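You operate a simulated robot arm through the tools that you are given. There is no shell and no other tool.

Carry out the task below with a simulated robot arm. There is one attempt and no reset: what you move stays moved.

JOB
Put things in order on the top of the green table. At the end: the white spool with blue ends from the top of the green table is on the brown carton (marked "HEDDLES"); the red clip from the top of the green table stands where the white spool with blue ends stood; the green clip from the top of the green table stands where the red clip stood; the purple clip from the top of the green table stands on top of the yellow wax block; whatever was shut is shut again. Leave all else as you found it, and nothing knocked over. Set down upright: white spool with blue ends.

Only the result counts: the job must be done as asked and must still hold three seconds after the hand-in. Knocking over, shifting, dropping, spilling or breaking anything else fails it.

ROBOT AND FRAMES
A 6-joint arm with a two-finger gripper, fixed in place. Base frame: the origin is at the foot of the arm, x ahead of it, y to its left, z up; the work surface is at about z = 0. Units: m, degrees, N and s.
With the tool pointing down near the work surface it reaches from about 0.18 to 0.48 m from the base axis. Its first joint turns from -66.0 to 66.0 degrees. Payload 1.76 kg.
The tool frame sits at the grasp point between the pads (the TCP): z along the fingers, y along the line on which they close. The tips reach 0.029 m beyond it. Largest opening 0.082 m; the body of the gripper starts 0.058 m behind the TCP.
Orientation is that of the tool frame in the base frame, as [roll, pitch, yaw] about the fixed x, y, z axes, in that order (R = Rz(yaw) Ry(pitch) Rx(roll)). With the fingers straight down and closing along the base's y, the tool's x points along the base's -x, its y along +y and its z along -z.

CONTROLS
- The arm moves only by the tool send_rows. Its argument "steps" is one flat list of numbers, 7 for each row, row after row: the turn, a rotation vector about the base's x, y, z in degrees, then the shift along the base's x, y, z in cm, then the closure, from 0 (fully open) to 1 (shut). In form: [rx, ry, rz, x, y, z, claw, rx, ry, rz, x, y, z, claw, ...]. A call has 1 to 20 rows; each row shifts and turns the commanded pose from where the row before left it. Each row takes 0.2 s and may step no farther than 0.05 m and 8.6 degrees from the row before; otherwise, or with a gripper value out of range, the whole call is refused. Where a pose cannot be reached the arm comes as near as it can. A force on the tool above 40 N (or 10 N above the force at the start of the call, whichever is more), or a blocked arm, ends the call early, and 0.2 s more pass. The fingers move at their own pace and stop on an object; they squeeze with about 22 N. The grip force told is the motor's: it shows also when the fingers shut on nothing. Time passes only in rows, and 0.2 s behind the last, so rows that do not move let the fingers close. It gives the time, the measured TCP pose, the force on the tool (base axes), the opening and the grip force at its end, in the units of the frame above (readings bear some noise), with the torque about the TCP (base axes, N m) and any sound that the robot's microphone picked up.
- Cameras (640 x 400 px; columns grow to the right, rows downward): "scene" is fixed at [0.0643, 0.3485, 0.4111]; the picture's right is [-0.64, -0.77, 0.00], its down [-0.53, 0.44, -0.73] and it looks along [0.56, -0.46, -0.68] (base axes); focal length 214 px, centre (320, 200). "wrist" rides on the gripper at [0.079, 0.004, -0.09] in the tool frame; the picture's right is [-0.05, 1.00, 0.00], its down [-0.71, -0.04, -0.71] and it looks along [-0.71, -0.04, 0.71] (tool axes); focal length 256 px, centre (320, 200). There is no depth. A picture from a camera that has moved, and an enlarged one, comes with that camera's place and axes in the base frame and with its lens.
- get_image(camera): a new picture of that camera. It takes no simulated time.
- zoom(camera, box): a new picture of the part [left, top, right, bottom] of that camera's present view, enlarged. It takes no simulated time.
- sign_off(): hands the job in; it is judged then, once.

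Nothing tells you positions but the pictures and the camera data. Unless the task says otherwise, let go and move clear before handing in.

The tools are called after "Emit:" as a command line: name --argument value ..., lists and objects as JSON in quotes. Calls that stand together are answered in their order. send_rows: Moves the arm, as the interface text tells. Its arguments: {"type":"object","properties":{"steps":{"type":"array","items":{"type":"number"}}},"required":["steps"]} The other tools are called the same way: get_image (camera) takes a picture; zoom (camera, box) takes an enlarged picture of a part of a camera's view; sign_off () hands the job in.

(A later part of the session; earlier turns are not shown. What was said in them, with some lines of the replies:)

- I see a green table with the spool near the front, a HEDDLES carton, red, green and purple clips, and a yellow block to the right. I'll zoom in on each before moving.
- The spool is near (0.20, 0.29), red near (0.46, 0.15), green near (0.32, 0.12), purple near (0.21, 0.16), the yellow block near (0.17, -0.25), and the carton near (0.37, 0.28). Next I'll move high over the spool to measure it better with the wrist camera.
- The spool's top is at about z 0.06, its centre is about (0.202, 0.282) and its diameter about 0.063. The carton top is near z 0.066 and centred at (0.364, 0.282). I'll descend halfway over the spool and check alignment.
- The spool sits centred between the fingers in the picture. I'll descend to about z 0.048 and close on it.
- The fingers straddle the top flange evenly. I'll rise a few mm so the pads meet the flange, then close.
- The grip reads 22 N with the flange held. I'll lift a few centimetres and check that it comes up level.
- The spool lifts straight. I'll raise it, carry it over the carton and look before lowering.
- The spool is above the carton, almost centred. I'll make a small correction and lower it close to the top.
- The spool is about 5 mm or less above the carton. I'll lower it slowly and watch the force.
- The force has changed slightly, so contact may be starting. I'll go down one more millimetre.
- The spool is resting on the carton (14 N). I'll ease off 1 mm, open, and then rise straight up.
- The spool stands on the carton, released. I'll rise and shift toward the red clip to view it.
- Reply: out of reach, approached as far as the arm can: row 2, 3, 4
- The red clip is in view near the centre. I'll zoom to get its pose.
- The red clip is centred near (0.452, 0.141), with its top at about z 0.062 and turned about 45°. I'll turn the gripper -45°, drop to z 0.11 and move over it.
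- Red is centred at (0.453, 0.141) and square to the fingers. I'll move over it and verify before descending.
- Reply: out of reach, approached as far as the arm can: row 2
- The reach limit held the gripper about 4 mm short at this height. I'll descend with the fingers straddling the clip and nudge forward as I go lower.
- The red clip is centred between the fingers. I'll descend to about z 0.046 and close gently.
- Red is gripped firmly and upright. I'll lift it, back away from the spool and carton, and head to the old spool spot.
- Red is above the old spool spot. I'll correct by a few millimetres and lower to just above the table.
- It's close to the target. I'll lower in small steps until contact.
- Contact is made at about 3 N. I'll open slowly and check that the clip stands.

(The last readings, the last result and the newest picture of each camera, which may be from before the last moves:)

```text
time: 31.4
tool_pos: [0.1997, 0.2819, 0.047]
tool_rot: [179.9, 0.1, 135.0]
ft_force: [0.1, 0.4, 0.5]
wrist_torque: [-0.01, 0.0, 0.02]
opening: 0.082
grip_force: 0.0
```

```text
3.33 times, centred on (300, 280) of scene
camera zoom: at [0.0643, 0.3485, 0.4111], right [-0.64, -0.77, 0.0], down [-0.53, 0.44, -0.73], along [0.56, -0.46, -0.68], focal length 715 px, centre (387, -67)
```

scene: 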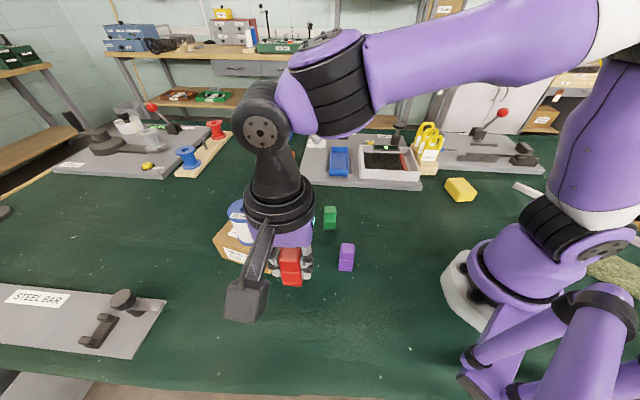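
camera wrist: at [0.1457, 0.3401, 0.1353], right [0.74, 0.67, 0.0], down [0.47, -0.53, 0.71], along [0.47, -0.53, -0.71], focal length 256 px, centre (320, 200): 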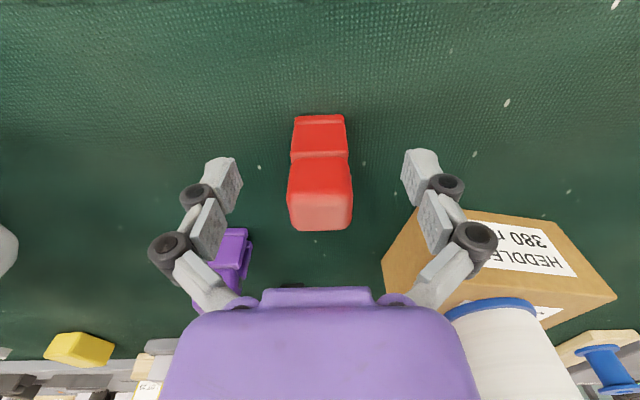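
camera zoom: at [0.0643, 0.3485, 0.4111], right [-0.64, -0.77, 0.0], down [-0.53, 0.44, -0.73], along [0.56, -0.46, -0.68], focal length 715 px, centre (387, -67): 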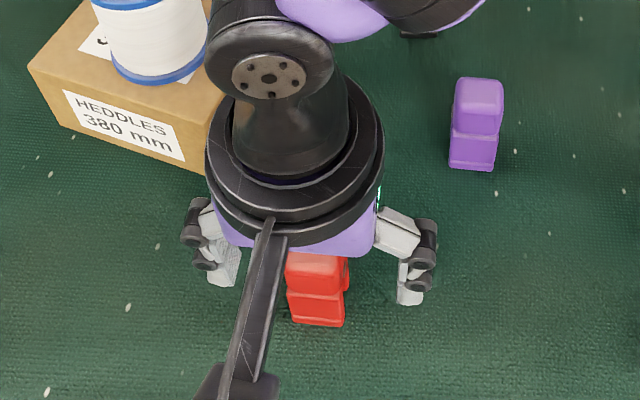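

Red stands where the spool was. I'll rise straight up and move to view the green clip.

Emit:
send_rows --steps '[0, 0, 0, 0, 0, 2, 0, 0, 0, 0, 0, 0, 3, 0, 0, 0, 0, 0, 0, 3, 0, 0, 0, 0, 0, 0, 3.5, 0, 0, 0, 0, 2.1, -3, 0, 0, 0, 0, 0, 2.1, -3, 0, 0, 0, 0, 0, 2.1, -3, 0, 0, 0, 0, 0, 2.2, -3, 0, 0, 0, 0, 0, 0, 0, 0, 0, 0, 0, 0, 0, 0, 0, 0]'

Emit:
get_image --camera "wrist"

Emit:
get_image --camera "scene"

```text
time: 33.6
tool_pos: [0.283, 0.1639, 0.1603]
tool_rot: [-179.9, 0.0, 135.0]
ft_force: [-0.9, -0.1, 0.7]
wrist_torque: [0.0, 0.02, 0.04]
opening: 0.0819
grip_force: 0.1
```

```text
taken
camera wrist: at [0.2302, 0.2225, 0.2503], right [0.74, 0.67, 0.0], down [0.47, -0.53, 0.71], along [0.47, -0.53, -0.71], focal length 256 px, centre (320, 200)
```

wrist: 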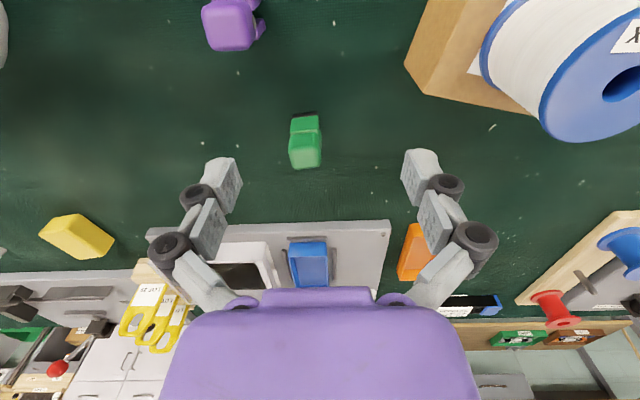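

```text
taken
```

scene: 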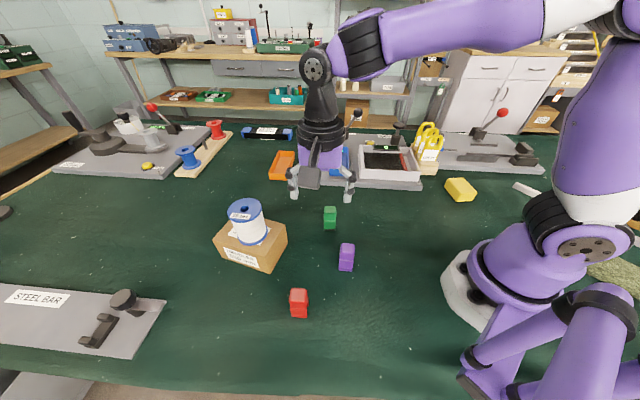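

Emit:
zoom --camera "wrist" --box '[260, 90, 360, 190]'

Emit:
zoom --camera "scene" --box '[270, 190, 370, 330]'

```text
4.00 times, centred on (310, 140) of wrist
camera zoom: at [0.2302, 0.2225, 0.2503], right [0.74, 0.67, 0.0], down [0.47, -0.53, 0.71], along [0.47, -0.53, -0.71], focal length 1024 px, centre (360, 440)
```

zoom: 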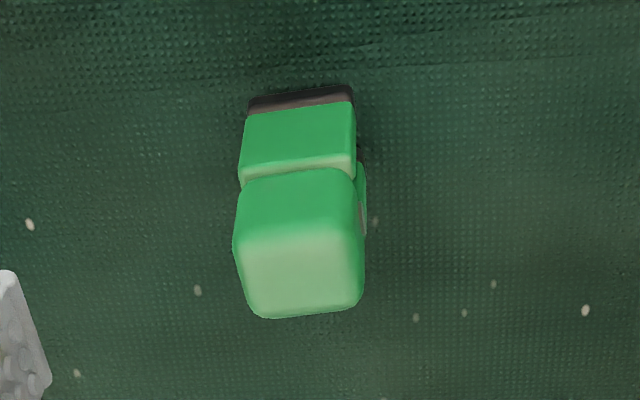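

```text
2.86 times, centred on (320, 260) of scene
camera zoom: at [0.0643, 0.3485, 0.4111], right [-0.64, -0.77, 0.0], down [-0.53, 0.44, -0.73], along [0.56, -0.46, -0.68], focal length 613 px, centre (320, 29)
```

zoom: 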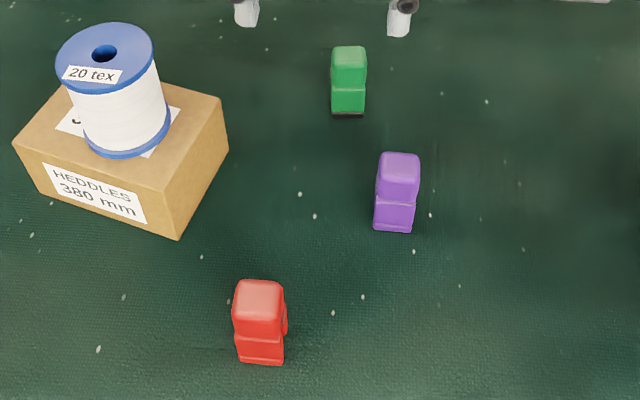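

Green is near (0.313, 0.112), turned only about 2-3° from the gripper. I'll move above it and check.

Emit:
send_rows --steps '[0, 0, 2.5, 1.5, -2.6, 0, 0, 0, 0, 0, 1.5, -2.55, -1, 0, 0, 0, 0, 0, 0, -2.5, 0, 0, 0, 0, 0, 0, 0, 0, 0, 0, 0, 0, 0, 0, 0]'

Emit:
get_image --camera "wrist"

Emit:
zoom --camera "scene" --box '[270, 150, 390, 250]'

```text
time: 34.8
tool_pos: [0.3149, 0.1085, 0.1278]
tool_rot: [179.9, -0.1, 137.5]
ft_force: [-0.3, 0.4, -0.1]
wrist_torque: [0.0, -0.02, 0.0]
opening: 0.082
grip_force: 0.0
```

```text
taken
camera wrist: at [0.2584, 0.1656, 0.2166], right [0.71, 0.7, 0.0], down [0.49, -0.51, 0.71], along [0.49, -0.5, -0.71], focal length 256 px, centre (320, 200)
```

wrist: 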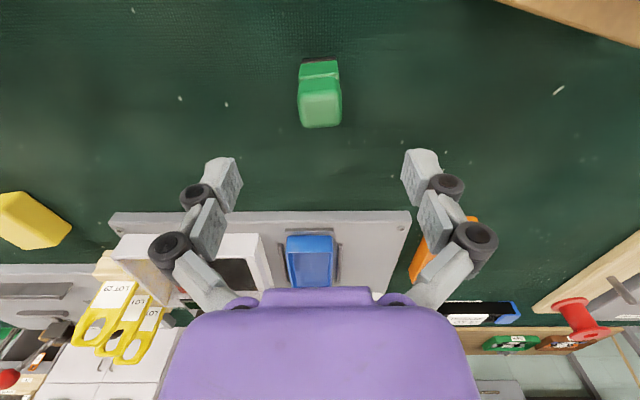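

```text
4.00 times, centred on (330, 200) of scene
camera zoom: at [0.0643, 0.3485, 0.4111], right [-0.64, -0.77, 0.0], down [-0.53, 0.44, -0.73], along [0.56, -0.46, -0.68], focal length 858 px, centre (280, 200)
```

zoom: 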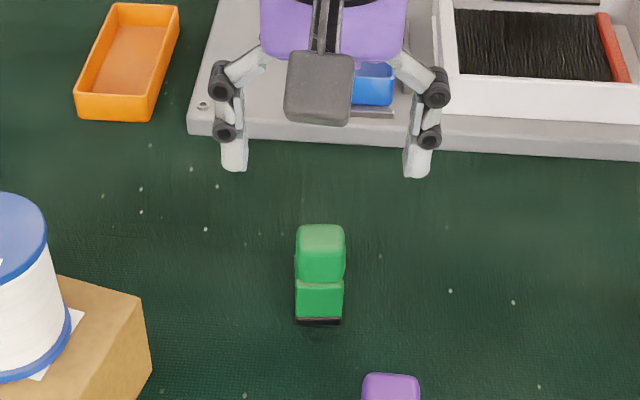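

Green is just a few millimetres off the centre line. I'll correct, descend with the fingers straddling it and check.

Emit:
send_rows --steps '[0, 0, 0, -0.2, 0.25, -1.5, 0, 0, 0, 0, 0, 0, -1.5, 0, 0, 0, 0, 0, 0, -1.5, 0, 0, 0, 0, 0, 0, -1, 0, 0, 0, 0, 0, 0, 0, 0, 0, 0, 0, 0, 0, 0, 0]'

Emit:
get_image --camera "wrist"

Emit:
zoom --camera "scene" --box '[270, 150, 390, 250]'

```text
time: 36.2
tool_pos: [0.3112, 0.1134, 0.0718]
tool_rot: [-180.0, 0.1, 137.5]
ft_force: [0.1, 0.2, -0.1]
wrist_torque: [0.01, 0.02, -0.01]
opening: 0.082
grip_force: 0.0
```

```text
taken
camera wrist: at [0.2563, 0.1694, 0.1602], right [0.71, 0.7, 0.0], down [0.49, -0.51, 0.71], along [0.5, -0.5, -0.71], focal length 256 px, centre (320, 200)
```

wrist: 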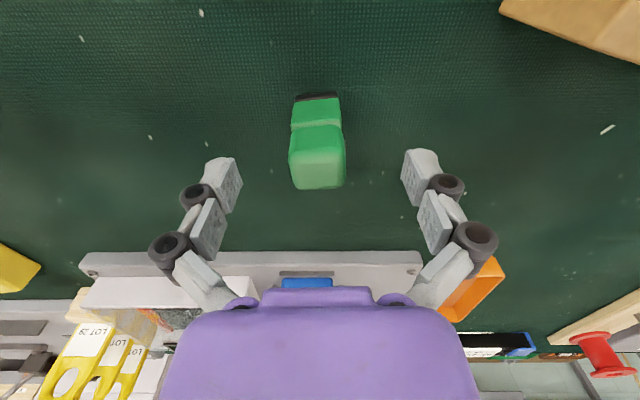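

```text
4.00 times, centred on (330, 200) of scene
camera zoom: at [0.0643, 0.3485, 0.4111], right [-0.64, -0.77, 0.0], down [-0.53, 0.44, -0.73], along [0.56, -0.46, -0.68], focal length 858 px, centre (280, 200)
```

zoom: 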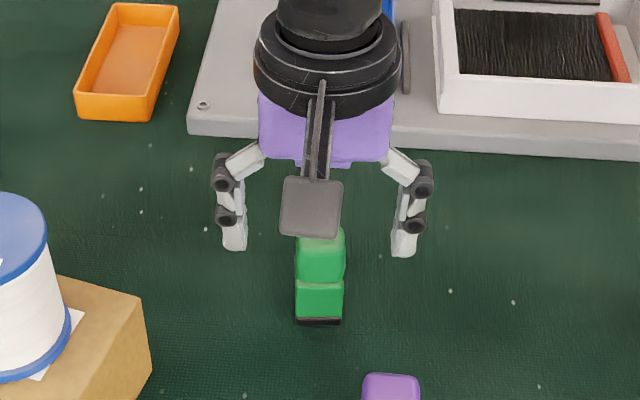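

Green is centred. I'll descend to z 0.047 and close gently.

Emit:
send_rows --steps '[0, 0, 0, 0, 0, -1.2, 0, 0, 0, 0, 0, 0, -1.2, 0, 0, 0, 0, 0, 0, 0, 0, 0, 0, 0, 0, 0, 0, 0.3, 0, 0, 0, 0, 0, 0, 0.5, 0, 0, 0, 0, 0, 0, 0.6, 0, 0, 0, 0, 0, 0, 0.7, 0, 0, 0, 0, 0, 0, 0.8, 0, 0, 0, 0, 0, 0, 0.9, 0, 0, 0, 0, 0, 0, 0.9]'

Emit:
get_image --camera "wrist"

Emit:
zoom --camera "scene" --box '[270, 150, 390, 250]'

```text
time: 38.4
tool_pos: [0.3118, 0.113, 0.0472]
tool_rot: [180.0, 0.0, 137.5]
ft_force: [0.2, -0.5, 2.0]
wrist_torque: [0.02, 0.01, 0.03]
opening: 0.027
grip_force: 21.8
```

```text
taken
camera wrist: at [0.2565, 0.1688, 0.1363], right [0.71, 0.7, 0.0], down [0.49, -0.51, 0.71], along [0.5, -0.5, -0.71], focal length 256 px, centre (320, 200)
```

wrist: 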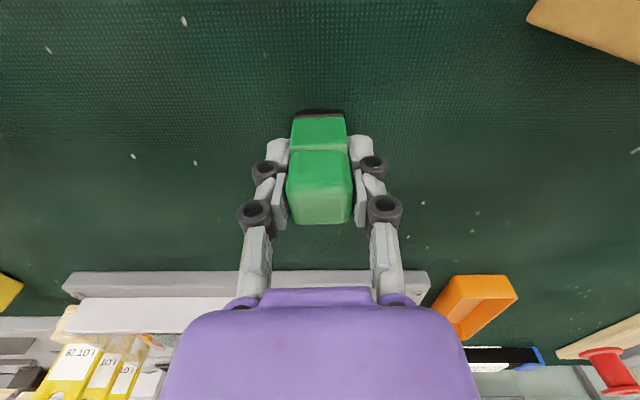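

```text
4.00 times, centred on (330, 200) of scene
camera zoom: at [0.0643, 0.3485, 0.4111], right [-0.64, -0.77, 0.0], down [-0.53, 0.44, -0.73], along [0.56, -0.46, -0.68], focal length 858 px, centre (280, 200)
```

zoom: 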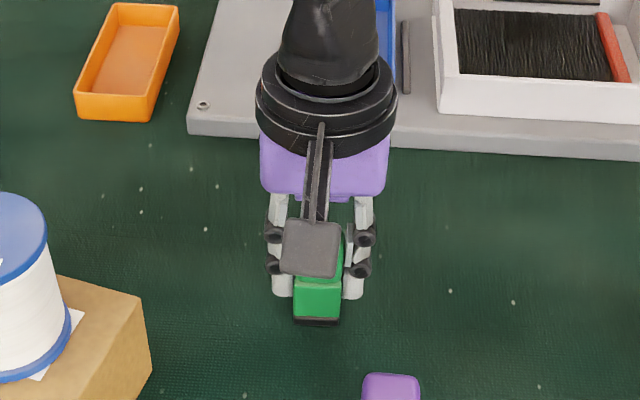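

Green is held. I'll lift 5 cm and carry it to the red clip's old spot.

Emit:
send_rows --steps '[0, 0, 0, 0, 0, 1, 0.9, 0, 0, 0, 0, 0, 2, 0.9, 0, 0, 0, 0, 0, 2, 0.9, 0, 0, -0.5, 2.8, 0.53, 0, 0.9, 0, 0, -0.5, 2.8, 0.53, 0, 0.9, 0, 0, -0.5, 2.8, 0.53, 0, 0.9, 0, 0, -0.5, 2.8, 0.53, -0.5, 0.9, 0, 0, -0.5, 2.9, 0.53, -1, 0.9, 0, 0, 0, 0, 0, 0, 0.9, 0, 0, 0, 0, 0, 0, 0.9]'

Emit:
get_image --camera "wrist"

Emit:
zoom --camera "scene" --box '[230, 140, 350, 240]'

```text
time: 40.6
tool_pos: [0.4506, 0.1375, 0.0811]
tool_rot: [179.9, 0.1, 134.9]
ft_force: [0.4, 0.5, -1.4]
wrist_torque: [0.01, -0.02, 0.0]
opening: 0.0271
grip_force: 22.3
```

```text
taken
camera wrist: at [0.3981, 0.1962, 0.169], right [0.74, 0.67, 0.0], down [0.47, -0.53, 0.71], along [0.47, -0.53, -0.71], focal length 256 px, centre (320, 200)
```

wrist: 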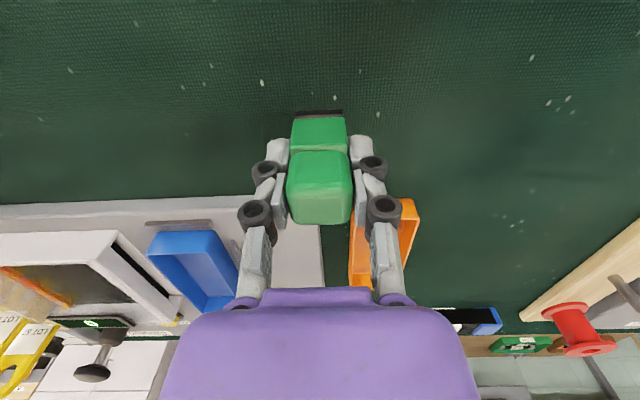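

```text
4.00 times, centred on (290, 190) of scene
camera zoom: at [0.0643, 0.3485, 0.4111], right [-0.64, -0.77, 0.0], down [-0.53, 0.44, -0.73], along [0.56, -0.46, -0.68], focal length 858 px, centre (440, 240)
```

zoom: 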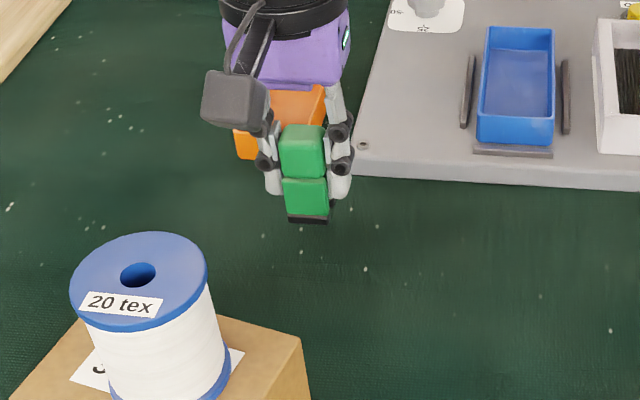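

It's nearly over the spot. I'll correct by a few millimetres and lower to 3 mm above the table.

Emit:
send_rows --steps '[0, 0, 0, 0.1, 0.15, -1, 0.9, 0, 0, 0, 0.1, 0.15, -1, 0.9, 0, 0, 0, 0, 0, -0.9, 0.9, 0, 0, 0, 0, 0, 0, 0.9, 0, 0, 0, 0, 0, 0, 0.9]'

Emit:
get_image --camera "wrist"

Emit:
zoom --camera "scene" --box '[230, 140, 350, 240]'

```text
time: 41.8
tool_pos: [0.4537, 0.1423, 0.0536]
tool_rot: [-180.0, 0.0, 135.0]
ft_force: [-0.6, -0.7, -0.3]
wrist_torque: [0.04, 0.02, -0.02]
opening: 0.0274
grip_force: 21.9
```

```text
taken
camera wrist: at [0.4, 0.2011, 0.1416], right [0.74, 0.67, 0.0], down [0.47, -0.53, 0.71], along [0.47, -0.53, -0.71], focal length 256 px, centre (320, 200)
```

wrist: 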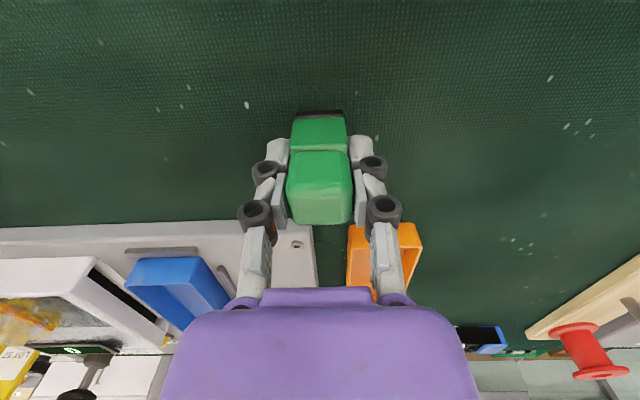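

```text
4.00 times, centred on (290, 190) of scene
camera zoom: at [0.0643, 0.3485, 0.4111], right [-0.64, -0.77, 0.0], down [-0.53, 0.44, -0.73], along [0.56, -0.46, -0.68], focal length 858 px, centre (440, 240)
```

zoom: 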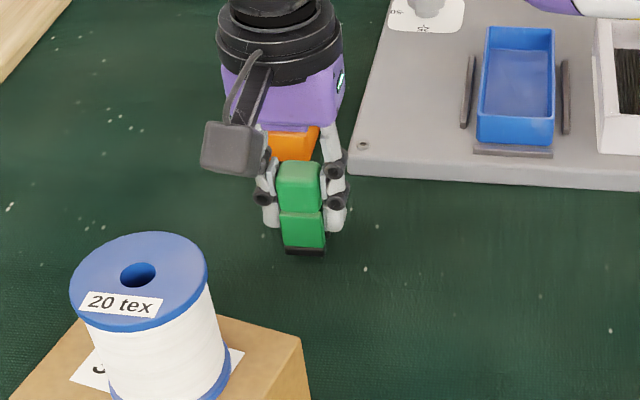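

Alignment is good. I'll lower the last few millimetres slowly.

Emit:
send_rows --steps '[0, 0, 0, 0, -0.12, -0.2, 0.9, 0, 0, 0, 0, 0, -0.15, 0.9, 0, 0, 0, 0, 0, 0, 0.9]'

```text
time: 42.6
tool_pos: [0.4539, 0.1401, 0.0494]
tool_rot: [-180.0, 0.1, 135.0]
ft_force: [-0.4, -0.6, -0.1]
wrist_torque: [-0.04, -0.05, -0.03]
opening: 0.0271
grip_force: 22.0
```

Emit:
send_rows --steps '[0, 0, 0, 0, 0, -0.12, 0.9, 0, 0, 0, 0, 0, 0, 0.9]'

```text
time: 43.2
tool_pos: [0.455, 0.1414, 0.0485]
tool_rot: [-180.0, -0.1, 135.0]
ft_force: [0.0, 0.9, 0.2]
wrist_torque: [-0.05, 0.0, 0.0]
opening: 0.0272
grip_force: 21.6
```

Emit:
send_rows --steps '[0, 0, 0, 0, 0, -0.1, 0.9, 0, 0, 0, 0, 0, 0, 0.9]'

```text
time: 43.8
tool_pos: [0.4536, 0.142, 0.0483]
tool_rot: [179.9, 0.0, 134.9]
ft_force: [-1.3, -4.0, 10.3]
wrist_torque: [-0.08, 0.12, 0.0]
opening: 0.0272
grip_force: 22.3
```

Contact at 10 N. I'll ease off slightly, release slowly and look.

Emit:
send_rows --steps '[0, 0, 0, 0, 0, 0.06, 0.9, 0, 0, 0, 0, 0, 0, 0.68, 0, 0, 0, 0, 0, 0, 0.62, 0, 0, 0, 0, 0, 0, 0.5, 0, 0, 0, 0, 0, 0, 0.3, 0, 0, 0, 0, 0, 0, 0.1, 0, 0, 0, 0, 0, 0, 0, 0, 0, 0, 0, 0, 0, 0]'

Emit:
get_image --camera "wrist"

Emit:
zoom --camera "scene" --box '[230, 140, 350, 240]'

```text
time: 45.6
tool_pos: [0.4544, 0.1414, 0.047]
tool_rot: [-180.0, -0.1, 134.9]
ft_force: [-0.7, 0.0, 0.2]
wrist_torque: [0.0, 0.01, 0.02]
opening: 0.082
grip_force: 0.0
```

```text
taken
camera wrist: at [0.4009, 0.2002, 0.136], right [0.74, 0.67, 0.0], down [0.47, -0.53, 0.71], along [0.47, -0.53, -0.71], focal length 256 px, centre (320, 200)
```

wrist: 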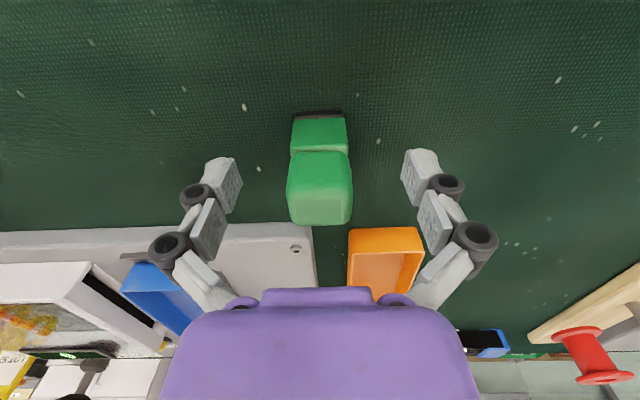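

```text
4.00 times, centred on (290, 190) of scene
camera zoom: at [0.0643, 0.3485, 0.4111], right [-0.64, -0.77, 0.0], down [-0.53, 0.44, -0.73], along [0.56, -0.46, -0.68], focal length 858 px, centre (440, 240)
```

zoom: 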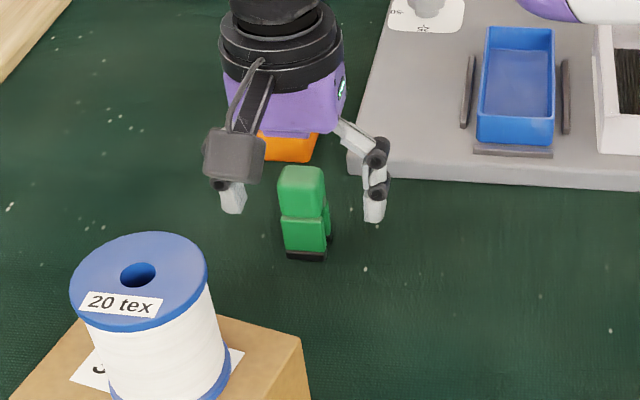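

Green stands at the old red spot. I'll rise clear, back off and go look at the purple clip.

Emit:
send_rows --steps '[0, 0, 0, 0, 0, 2, 0, 0, 0, 0, 0, 0, 2, 0, 0, 0, 0, 0, 0, 1.2, 0, 0, 0, 0, -2.5, 0, 0.5, 0, 0, 0, 0, -3.5, 0, 1.5, 0, 0, 0, 0, -3.5, 0, 1.5, 0, 0, 0, 0, -3.5, 0, 1.5, 0, 0, 0, 0, -4, 1, 0, 0, 0, 0, 0, -4, 1.5, 0, 0, 0, 0, 0, -4, 2, 0, 0, 0, 0, 0, 0, 0, 0, 0, 0, 0, 0, 0, 0, 0, 0]'

Emit:
get_image --camera "wrist"

Emit:
get_image --camera "scene"

```text
time: 48.2
tool_pos: [0.2031, 0.1856, 0.1476]
tool_rot: [-180.0, 0.0, 135.1]
ft_force: [0.2, -0.2, 0.3]
wrist_torque: [0.01, -0.02, -0.04]
opening: 0.0818
grip_force: 0.1
```

```text
taken
camera wrist: at [0.1502, 0.2438, 0.2357], right [0.74, 0.67, 0.0], down [0.47, -0.53, 0.71], along [0.47, -0.53, -0.71], focal length 256 px, centre (320, 200)
```

wrist: 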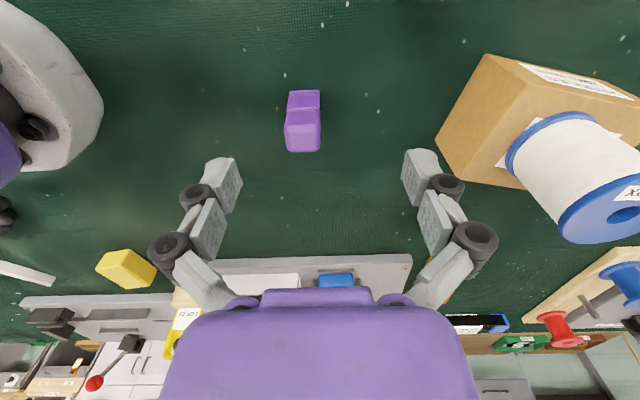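

```text
taken
```

scene: 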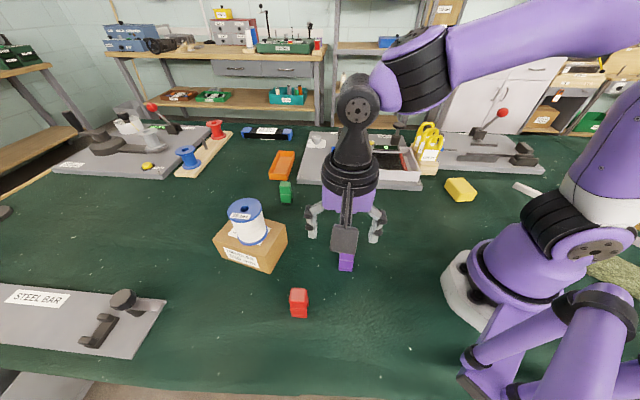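

Emit:
zoom --camera "wrist" --box '[260, 70, 360, 170]'

Emit:
zoom --camera "wrist" --box '[70, 220, 190, 310]'

```text
4.00 times, centred on (310, 120) of wrist
camera zoom: at [0.1502, 0.2438, 0.2357], right [0.74, 0.67, 0.0], down [0.47, -0.53, 0.71], along [0.47, -0.53, -0.71], focal length 1024 px, centre (360, 520)
```

zoom: 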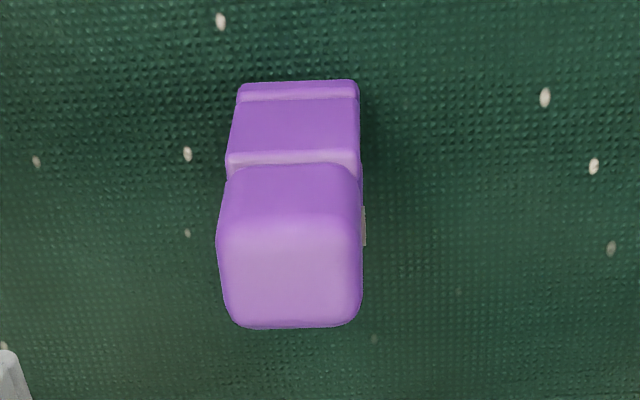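

```text
4.44 times, centred on (130, 265) of wrist
camera zoom: at [0.1502, 0.2438, 0.2357], right [0.74, 0.67, 0.0], down [0.47, -0.53, 0.71], along [0.47, -0.53, -0.71], focal length 1138 px, centre (1164, -89)
```

zoom: 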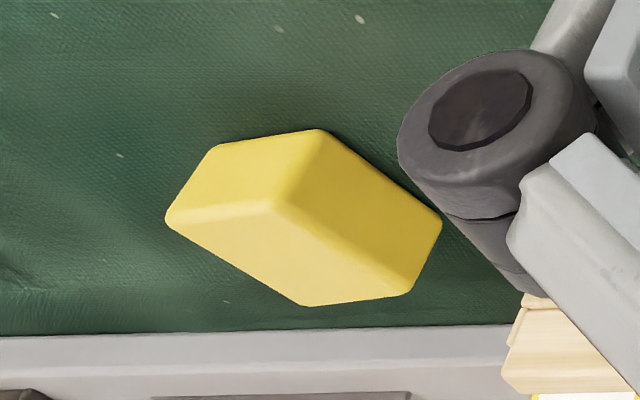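

Purple is at about (0.2125, 0.155), turned about -3° from the gripper. I'll move over it, descend straddling it and check.

Emit:
send_rows --steps '[0, 0, -2.8, 0.45, -1.5, 0, 0, 0, 0, 0, 0.5, -1.48, -1, 0, 0, 0, 0, 0, 0, -2, 0, 0, 0, 0, 0, 0, -2, 0, 0, 0, 0, 0, 0, -2.2, 0, 0, 0, 0, 0, 0, 0, 0, 0, 0, 0, 0, 0, 0, 0]'

Emit:
get_image --camera "wrist"

Emit:
zoom --camera "scene" --box '[280, 180, 420, 300]'

```text
time: 49.8
tool_pos: [0.213, 0.1577, 0.0785]
tool_rot: [179.9, 0.0, 132.2]
ft_force: [-1.2, -0.7, 0.2]
wrist_torque: [-0.01, -0.01, -0.04]
opening: 0.0821
grip_force: 0.1
```

```text
taken
camera wrist: at [0.1631, 0.2175, 0.1662], right [0.78, 0.63, 0.0], down [0.45, -0.55, 0.71], along [0.45, -0.55, -0.71], focal length 256 px, centre (320, 200)
```

wrist: 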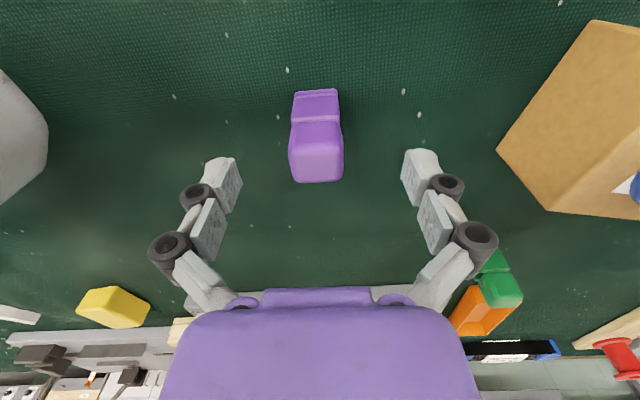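

```text
3.33 times, centred on (350, 240) of scene
camera zoom: at [0.0643, 0.3485, 0.4111], right [-0.64, -0.77, 0.0], down [-0.53, 0.44, -0.73], along [0.56, -0.46, -0.68], focal length 715 px, centre (220, 67)
```

zoom: 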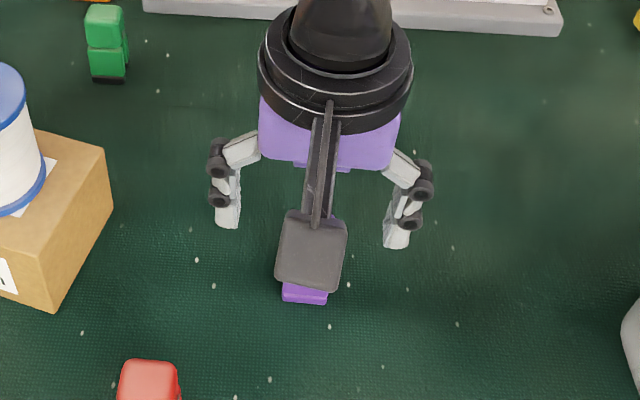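

Purple is centred. I'll descend to z 0.047 and close.

Emit:
send_rows --steps '[0, 0, 0, -0.07, -0.07, -1.5, 0, 0, 0, 0, 0, 0, -1.53, 0, 0, 0, 0, 0, 0, 0, 0, 0, 0, 0, 0, 0, 0, 0.3, 0, 0, 0, 0, 0, 0, 0.5, 0, 0, 0, 0, 0, 0, 0.6, 0, 0, 0, 0, 0, 0, 0.7, 0, 0, 0, 0, 0, 0, 0.8, 0, 0, 0, 0, 0, 0, 0.9, 0, 0, 0, 0, 0, 0, 0.9]'

Emit:
get_image --camera "wrist"

```text
time: 52.0
tool_pos: [0.2131, 0.1553, 0.0466]
tool_rot: [180.0, 0.0, 132.2]
ft_force: [0.5, -0.4, 1.5]
wrist_torque: [0.02, 0.02, -0.04]
opening: 0.0273
grip_force: 22.0
```

```text
taken
camera wrist: at [0.1627, 0.2159, 0.1361], right [0.78, 0.63, 0.0], down [0.45, -0.55, 0.71], along [0.45, -0.55, -0.71], focal length 256 px, centre (320, 200)
```

wrist: 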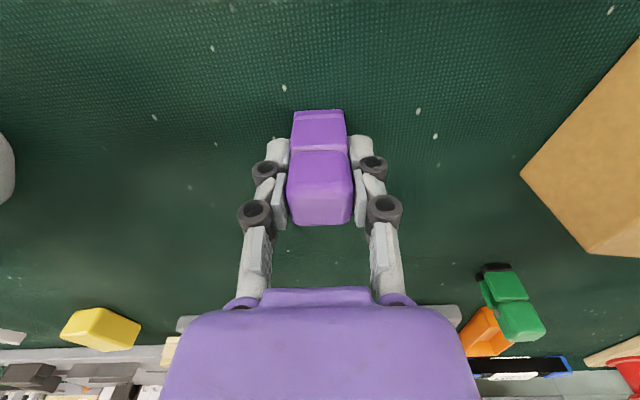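

Purple is held. I'll lift it and swing around in an arc toward the yellow block.

Emit:
send_rows --steps '[0, 0, 0, 0, 0, 1, 0.9, 0, 0, 0, 0, 0, 2.5, 0.9, 0, 0, 0, 0, 0, 3, 0.9, 0, 0, 0, 0, 0, 3, 0.9, 0, 0, 0, 0, 0, 2.5, 0.9, 0, 0, 0, 2.1, -3.75, 0, 0.9, 0, 0, 0, 2.1, -3.75, 0, 0.9, 0, 0, 0, 0.75, -4, 0, 0.9, 0, 0, 0, 0.75, -4, 0, 0.9, 0, 0, 0, -0.75, -4, 0, 0.9, 0, 0, 0, -0.75, -4, 0, 0.9, 0, 0, 0, -2.25, -3.5, 0, 0.9, 0, 0, 0, -2.25, -3.5, 0, 0.9, 0, 0, 0, 0, 0, 0, 0.9, 0, 0, 0, 0, 0, 0, 0.9]'

Emit:
get_image --camera "wrist"

Emit:
get_image --camera "scene"

```text
time: 55.2
tool_pos: [0.2078, -0.147, 0.166]
tool_rot: [180.0, 0.0, 132.2]
ft_force: [0.5, -0.2, -1.0]
wrist_torque: [0.01, 0.02, -0.03]
opening: 0.0276
grip_force: 21.9
```

```text
taken
camera wrist: at [0.1572, -0.0858, 0.2555], right [0.78, 0.63, 0.0], down [0.45, -0.55, 0.71], along [0.45, -0.55, -0.71], focal length 256 px, centre (320, 200)
```

wrist: 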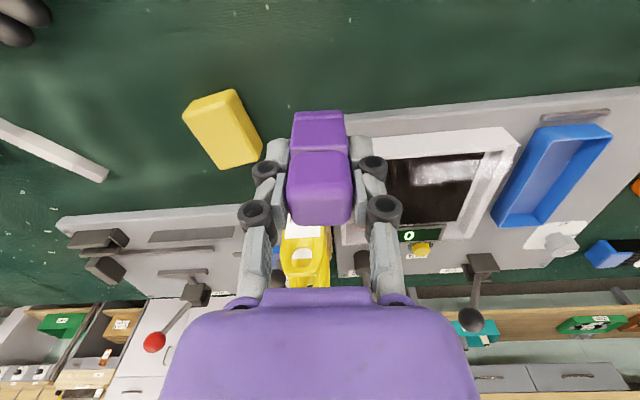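

```text
taken
```

scene: 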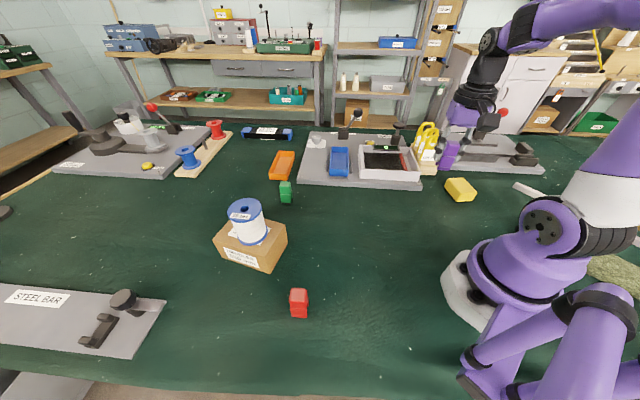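

The yellow block is clearly visible. I'll zoom in on it and on the nearby upright items to plan clearance.

Emit:
zoom --camera "wrist" --box '[160, 70, 280, 190]'

Emit:
zoom --camera "scene" --box '[400, 110, 520, 210]'

```text
3.33 times, centred on (220, 130) of wrist
camera zoom: at [0.1572, -0.0858, 0.2555], right [0.78, 0.63, 0.0], down [0.45, -0.55, 0.71], along [0.45, -0.55, -0.71], focal length 853 px, centre (653, 433)
```

zoom: 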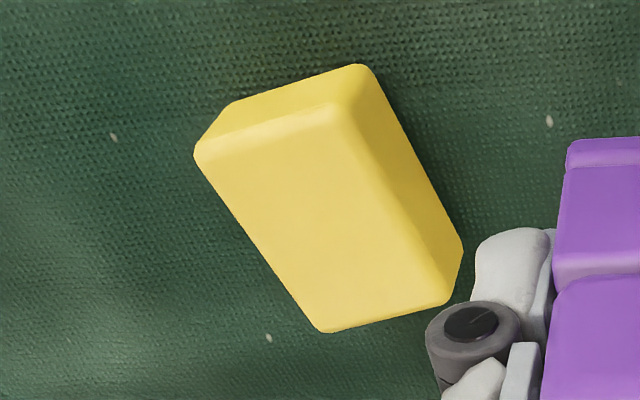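

```text
4.00 times, centred on (460, 160) of scene
camera zoom: at [0.0643, 0.3485, 0.4111], right [-0.64, -0.77, 0.0], down [-0.53, 0.44, -0.73], along [0.56, -0.46, -0.68], focal length 858 px, centre (-240, 360)
```

zoom: 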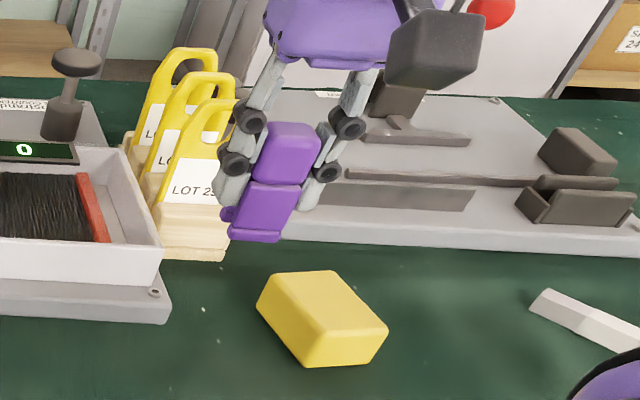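

The yellow block is centred near (0.170, -0.2525) with its top at z≈0.030 and a footprint of about 0.065 × 0.044. I'll turn 12° to align with it and move above.

Emit:
send_rows --steps '[0, 0, 4, -0.9, -2.7, 0, 0.9, 0, 0, 4, -0.9, -2.7, 0, 0.9, 0, 0, 4, -0.9, -2.7, 0, 0.9, 0, 0, 0, -0.9, -2.57, -1, 0.9, 0, 0, 0, 0, 0, -2, 0.9, 0, 0, 0, 0, 0, -2, 0.9, 0, 0, 0, 0, 0, 0, 0.9, 0, 0, 0, 0, 0, 0, 0.9]'

Emit:
get_image --camera "wrist"

Emit:
zoom --camera "scene" --box '[400, 110, 520, 210]'

```text
time: 57.0
tool_pos: [0.1752, -0.2545, 0.1181]
tool_rot: [179.9, 0.0, 144.3]
ft_force: [0.5, 0.6, -0.5]
wrist_torque: [-0.03, 0.0, -0.03]
opening: 0.0272
grip_force: 22.3
```

```text
taken
camera wrist: at [0.1129, -0.2056, 0.2066], right [0.63, 0.78, 0.0], down [0.55, -0.44, 0.71], along [0.55, -0.44, -0.71], focal length 256 px, centre (320, 200)
```

wrist: 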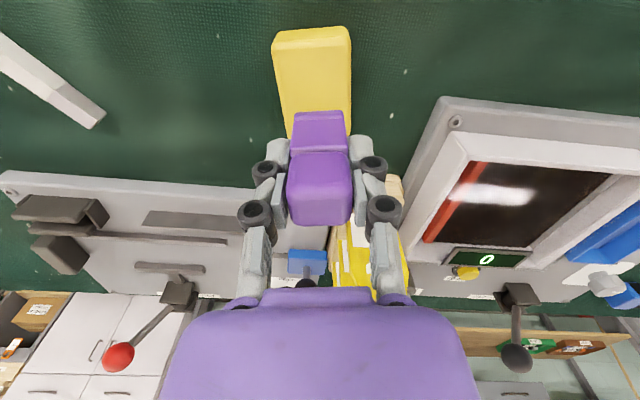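

```text
4.00 times, centred on (460, 160) of scene
camera zoom: at [0.0643, 0.3485, 0.4111], right [-0.64, -0.77, 0.0], down [-0.53, 0.44, -0.73], along [0.56, -0.46, -0.68], focal length 858 px, centre (-240, 360)
```

zoom: 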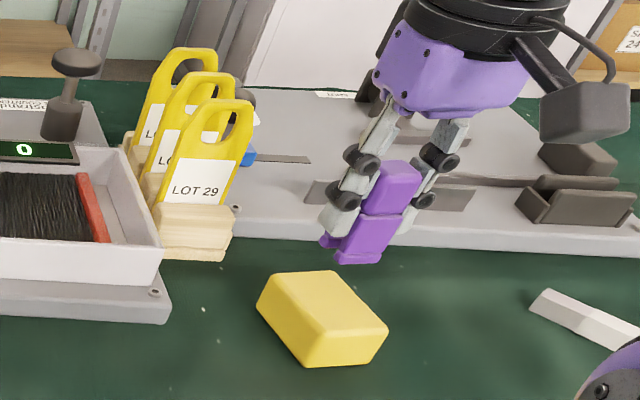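

The block is confirmed at (0.169, -0.2527). I'll correct by 4 mm and lower to a few mm above its top.

Emit:
send_rows --steps '[0, 0, 2, -0.42, 0.13, -1, 0.9, 0, 0, 0, 0, 0, -1.3, 0.9, 0, 0, 0, 0, 0, -1.2, 0.9, 0, 0, 0, 0, 0, 0, 0.9, 0, 0, 0, 0, 0, 0, 0.9]'

Emit:
get_image --camera "wrist"

Emit:
zoom --camera "scene" --box '[400, 110, 520, 210]'

```text
time: 58.2
tool_pos: [0.1713, -0.2545, 0.0826]
tool_rot: [-180.0, 0.0, 146.2]
ft_force: [0.6, -0.5, -0.6]
wrist_torque: [0.01, 0.01, 0.02]
opening: 0.0272
grip_force: 21.7
```

```text
taken
camera wrist: at [0.1072, -0.2068, 0.1705], right [0.6, 0.8, 0.0], down [0.57, -0.42, 0.71], along [0.57, -0.42, -0.71], focal length 256 px, centre (320, 200)
```

wrist: 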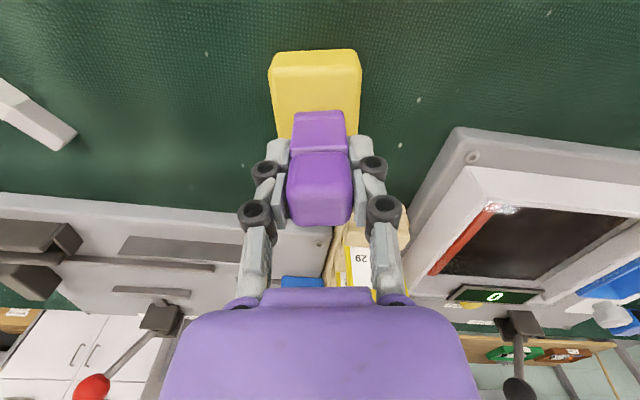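

```text
4.00 times, centred on (460, 160) of scene
camera zoom: at [0.0643, 0.3485, 0.4111], right [-0.64, -0.77, 0.0], down [-0.53, 0.44, -0.73], along [0.56, -0.46, -0.68], focal length 858 px, centre (-240, 360)
```

zoom: 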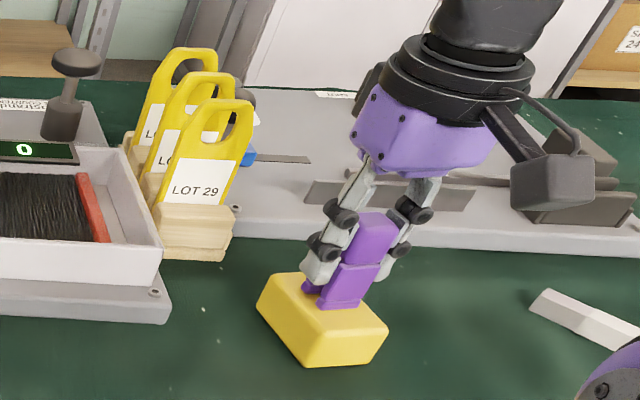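

The clip is about 4 mm off-centre along the block's length. I'll shift it that much and lower slowly.

Emit:
send_rows --steps '[0, 0, 0, -0.3, 0.2, -0.15, 0.9, 0, 0, 0, 0, 0, -0.1, 0.9, 0, 0, 0, 0, 0, 0, 0.9]'

```text
time: 59.0
tool_pos: [0.1685, -0.2512, 0.0803]
tool_rot: [180.0, 0.2, 146.2]
ft_force: [3.7, -1.7, 16.3]
wrist_torque: [-0.08, -0.16, 0.02]
opening: 0.0273
grip_force: 21.6
```

Contact came at 16 N. I'll ease up 1 mm and check before releasing.

Emit:
send_rows --steps '[0, 0, 0, 0, 0, 0.1, 0.9, 0, 0, 0, 0, 0, 0, 0.9]'

Emit:
get_image --camera "wrist"

Emit:
zoom --camera "scene" --box '[420, 140, 500, 210]'

```text
time: 59.6
tool_pos: [0.1678, -0.2529, 0.0797]
tool_rot: [180.0, 0.0, 146.2]
ft_force: [2.8, -1.5, 11.2]
wrist_torque: [-0.07, -0.13, 0.02]
opening: 0.0273
grip_force: 22.0
```

```text
taken
camera wrist: at [0.1032, -0.2051, 0.1688], right [0.6, 0.8, 0.0], down [0.57, -0.42, 0.71], along [0.57, -0.42, -0.71], focal length 256 px, centre (320, 200)
```

wrist: 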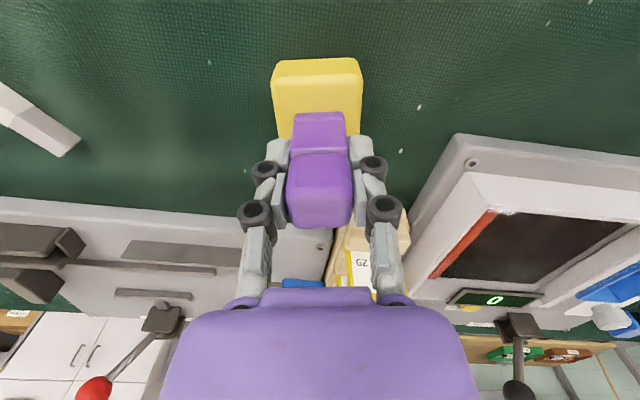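

```text
5.71 times, centred on (460, 175) of scene
camera zoom: at [0.0643, 0.3485, 0.4111], right [-0.64, -0.77, 0.0], down [-0.53, 0.44, -0.73], along [0.56, -0.46, -0.68], focal length 1226 px, centre (-480, 343)
```

zoom: 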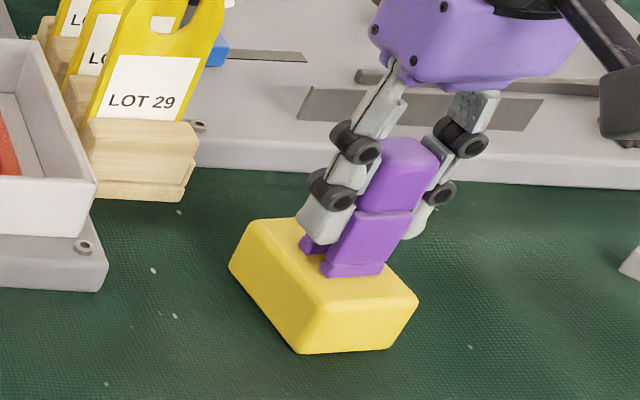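

Contact is still 11 N. I'll raise another ~1.5 mm to unload before opening.

Emit:
send_rows --steps '[0, 0, 0, 0, 0, 0.1, 0.9, 0, 0, 0, 0, 0, 0, 0.9]'

```text
time: 60.2
tool_pos: [0.1673, -0.2516, 0.08]
tool_rot: [179.9, 0.0, 146.2]
ft_force: [0.2, -0.2, 1.1]
wrist_torque: [-0.02, -0.02, 0.01]
opening: 0.0273
grip_force: 21.9
```

Contact is now light at about 1 N. I'll release slowly and look.

Emit:
send_rows --steps '[0, 0, 0, 0, 0, 0, 0.68, 0, 0, 0, 0, 0, 0, 0.64, 0, 0, 0, 0, 0, 0, 0.55, 0, 0, 0, 0, 0, 0, 0.4, 0, 0, 0, 0, 0, 0, 0.2, 0, 0, 0, 0, 0, 0, 0, 0, 0, 0, 0, 0, 0, 0]'

Emit:
get_image --camera "wrist"

Emit:
zoom --camera "scene" --box '[420, 140, 500, 210]'

```text
time: 61.8
tool_pos: [0.1677, -0.2528, 0.0817]
tool_rot: [-180.0, 0.0, 146.2]
ft_force: [-0.1, 0.0, -0.5]
wrist_torque: [-0.02, 0.03, -0.01]
opening: 0.0822
grip_force: 0.0
```

```text
taken
camera wrist: at [0.1035, -0.2054, 0.1694], right [0.6, 0.8, 0.0], down [0.57, -0.42, 0.71], along [0.57, -0.42, -0.71], focal length 256 px, centre (320, 200)
```

wrist: 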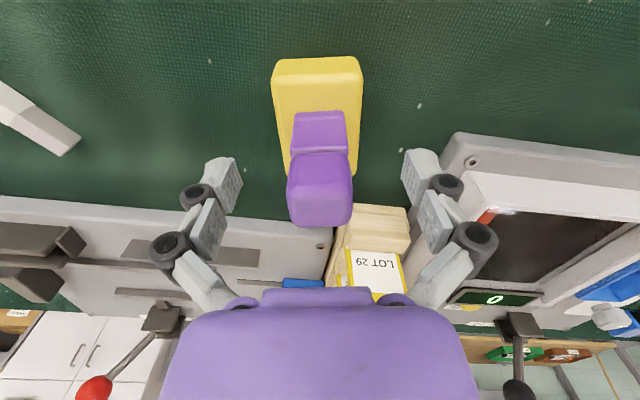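

```text
5.71 times, centred on (460, 175) of scene
camera zoom: at [0.0643, 0.3485, 0.4111], right [-0.64, -0.77, 0.0], down [-0.53, 0.44, -0.73], along [0.56, -0.46, -0.68], focal length 1226 px, centre (-480, 343)
```

zoom: 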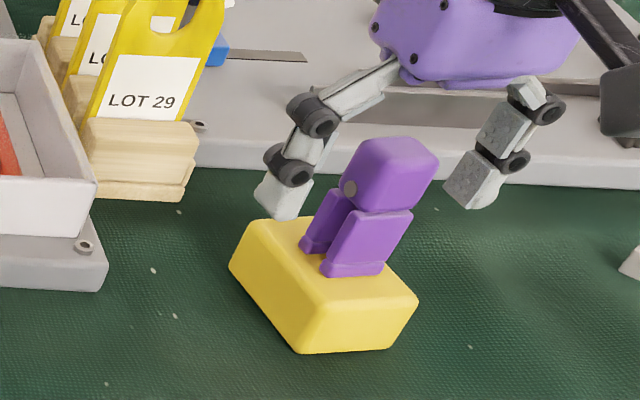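

Purple stands on the yellow block. I'll rise straight up, move clear, and inspect everything.

Emit:
send_rows --steps '[0, 0, 0, 0, 0, 1.5, 0, 0, 0, 0, 0, 0, 2.5, 0, 0, 0, 0, 0, 0, 3, 0, 0, 0, 0, 0, 0, 3, 0, 0, 0, 0, 0, 0, 2, 0, 0, 0, 0, 2, 3.5, 0, 0, 0, 0, 0, 2, 3.5, 0, 0, 0, 0, 0, 2, 3.5, 0, 0, 0, 0, 0, 2, 3.5, 0, 0, 0, 0, 0, 0, 0, 0, 0, 0, 0, 0, 0, 0, 0, 0]'

Emit:
get_image --camera "scene"

Emit:
zoom --camera "scene" --box '[400, 110, 560, 210]'

Emit:
zoom --camera "scene" --box '[200, 160, 380, 340]'

Emit:
get_image --camera "wrist"

```text
time: 64.2
tool_pos: [0.2474, -0.1125, 0.1998]
tool_rot: [180.0, 0.0, 146.3]
ft_force: [0.8, -0.2, 0.0]
wrist_torque: [-0.02, 0.01, 0.02]
opening: 0.0821
grip_force: 0.1
```

```text
taken
```

scene: 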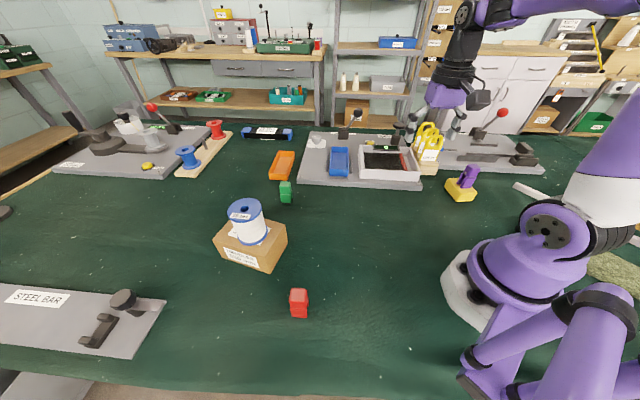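

```text
4.00 times, centred on (480, 160) of scene
camera zoom: at [0.0643, 0.3485, 0.4111], right [-0.64, -0.77, 0.0], down [-0.53, 0.44, -0.73], along [0.56, -0.46, -0.68], focal length 858 px, centre (-320, 360)
```

zoom: 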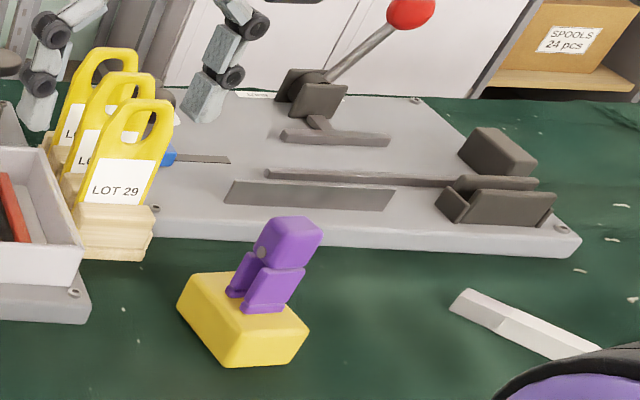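

```text
2.22 times, centred on (290, 250) of scene
camera zoom: at [0.0643, 0.3485, 0.4111], right [-0.64, -0.77, 0.0], down [-0.53, 0.44, -0.73], along [0.56, -0.46, -0.68], focal length 477 px, centre (387, 89)
```

zoom: 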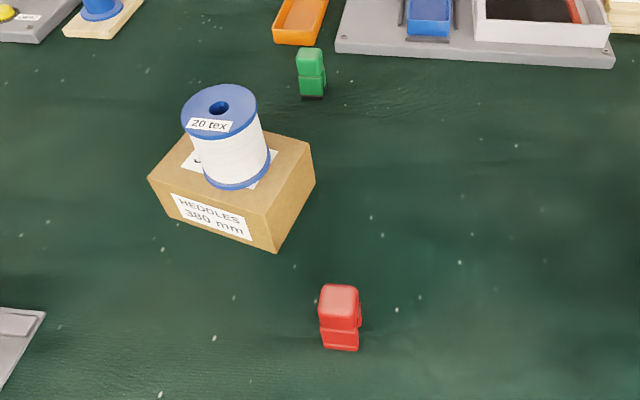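

```text
taken
camera wrist: at [0.1826, -0.0658, 0.2876], right [0.6, 0.8, 0.0], down [0.57, -0.42, 0.71], along [0.57, -0.42, -0.71], focal length 256 px, centre (320, 200)
```

wrist: 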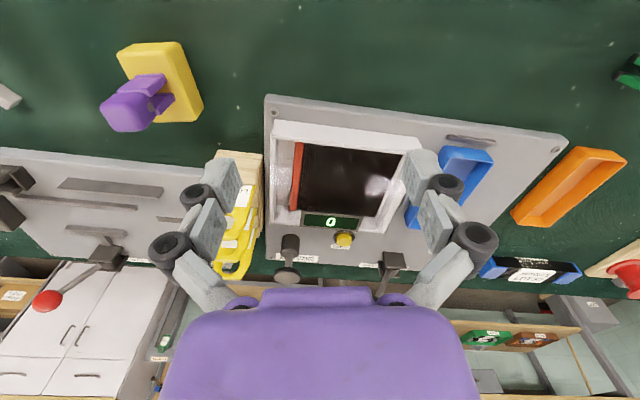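

The final check looks right. The spool is upright on the unmoved carton, red is on the old spool spot, green is on the old red spot, and purple stands on the yellow block. Nothing was opened and the arm is clear, so I'm handing in.

Emit:
sign_off

```text
The job is handed in.
```

I finished the job and handed it in; the result of the judging hasn't come back. In the last pictures before hand-in:

- **White spool with blue ends:** it stands upright on the brown HEDDLES carton, a few millimetres off the centre of its top. The carton hasn't moved.
- **Red clip:** it stands where the spool was.
- **Green clip:** it stands where the red clip was.
- **Purple clip:** it stands on top of the yellow wax block, which hasn't moved.

I didn't open anything, so there was nothing to shut again. I saw nothing else on the table knocked over or shifted. The gripper was open and clear of everything.
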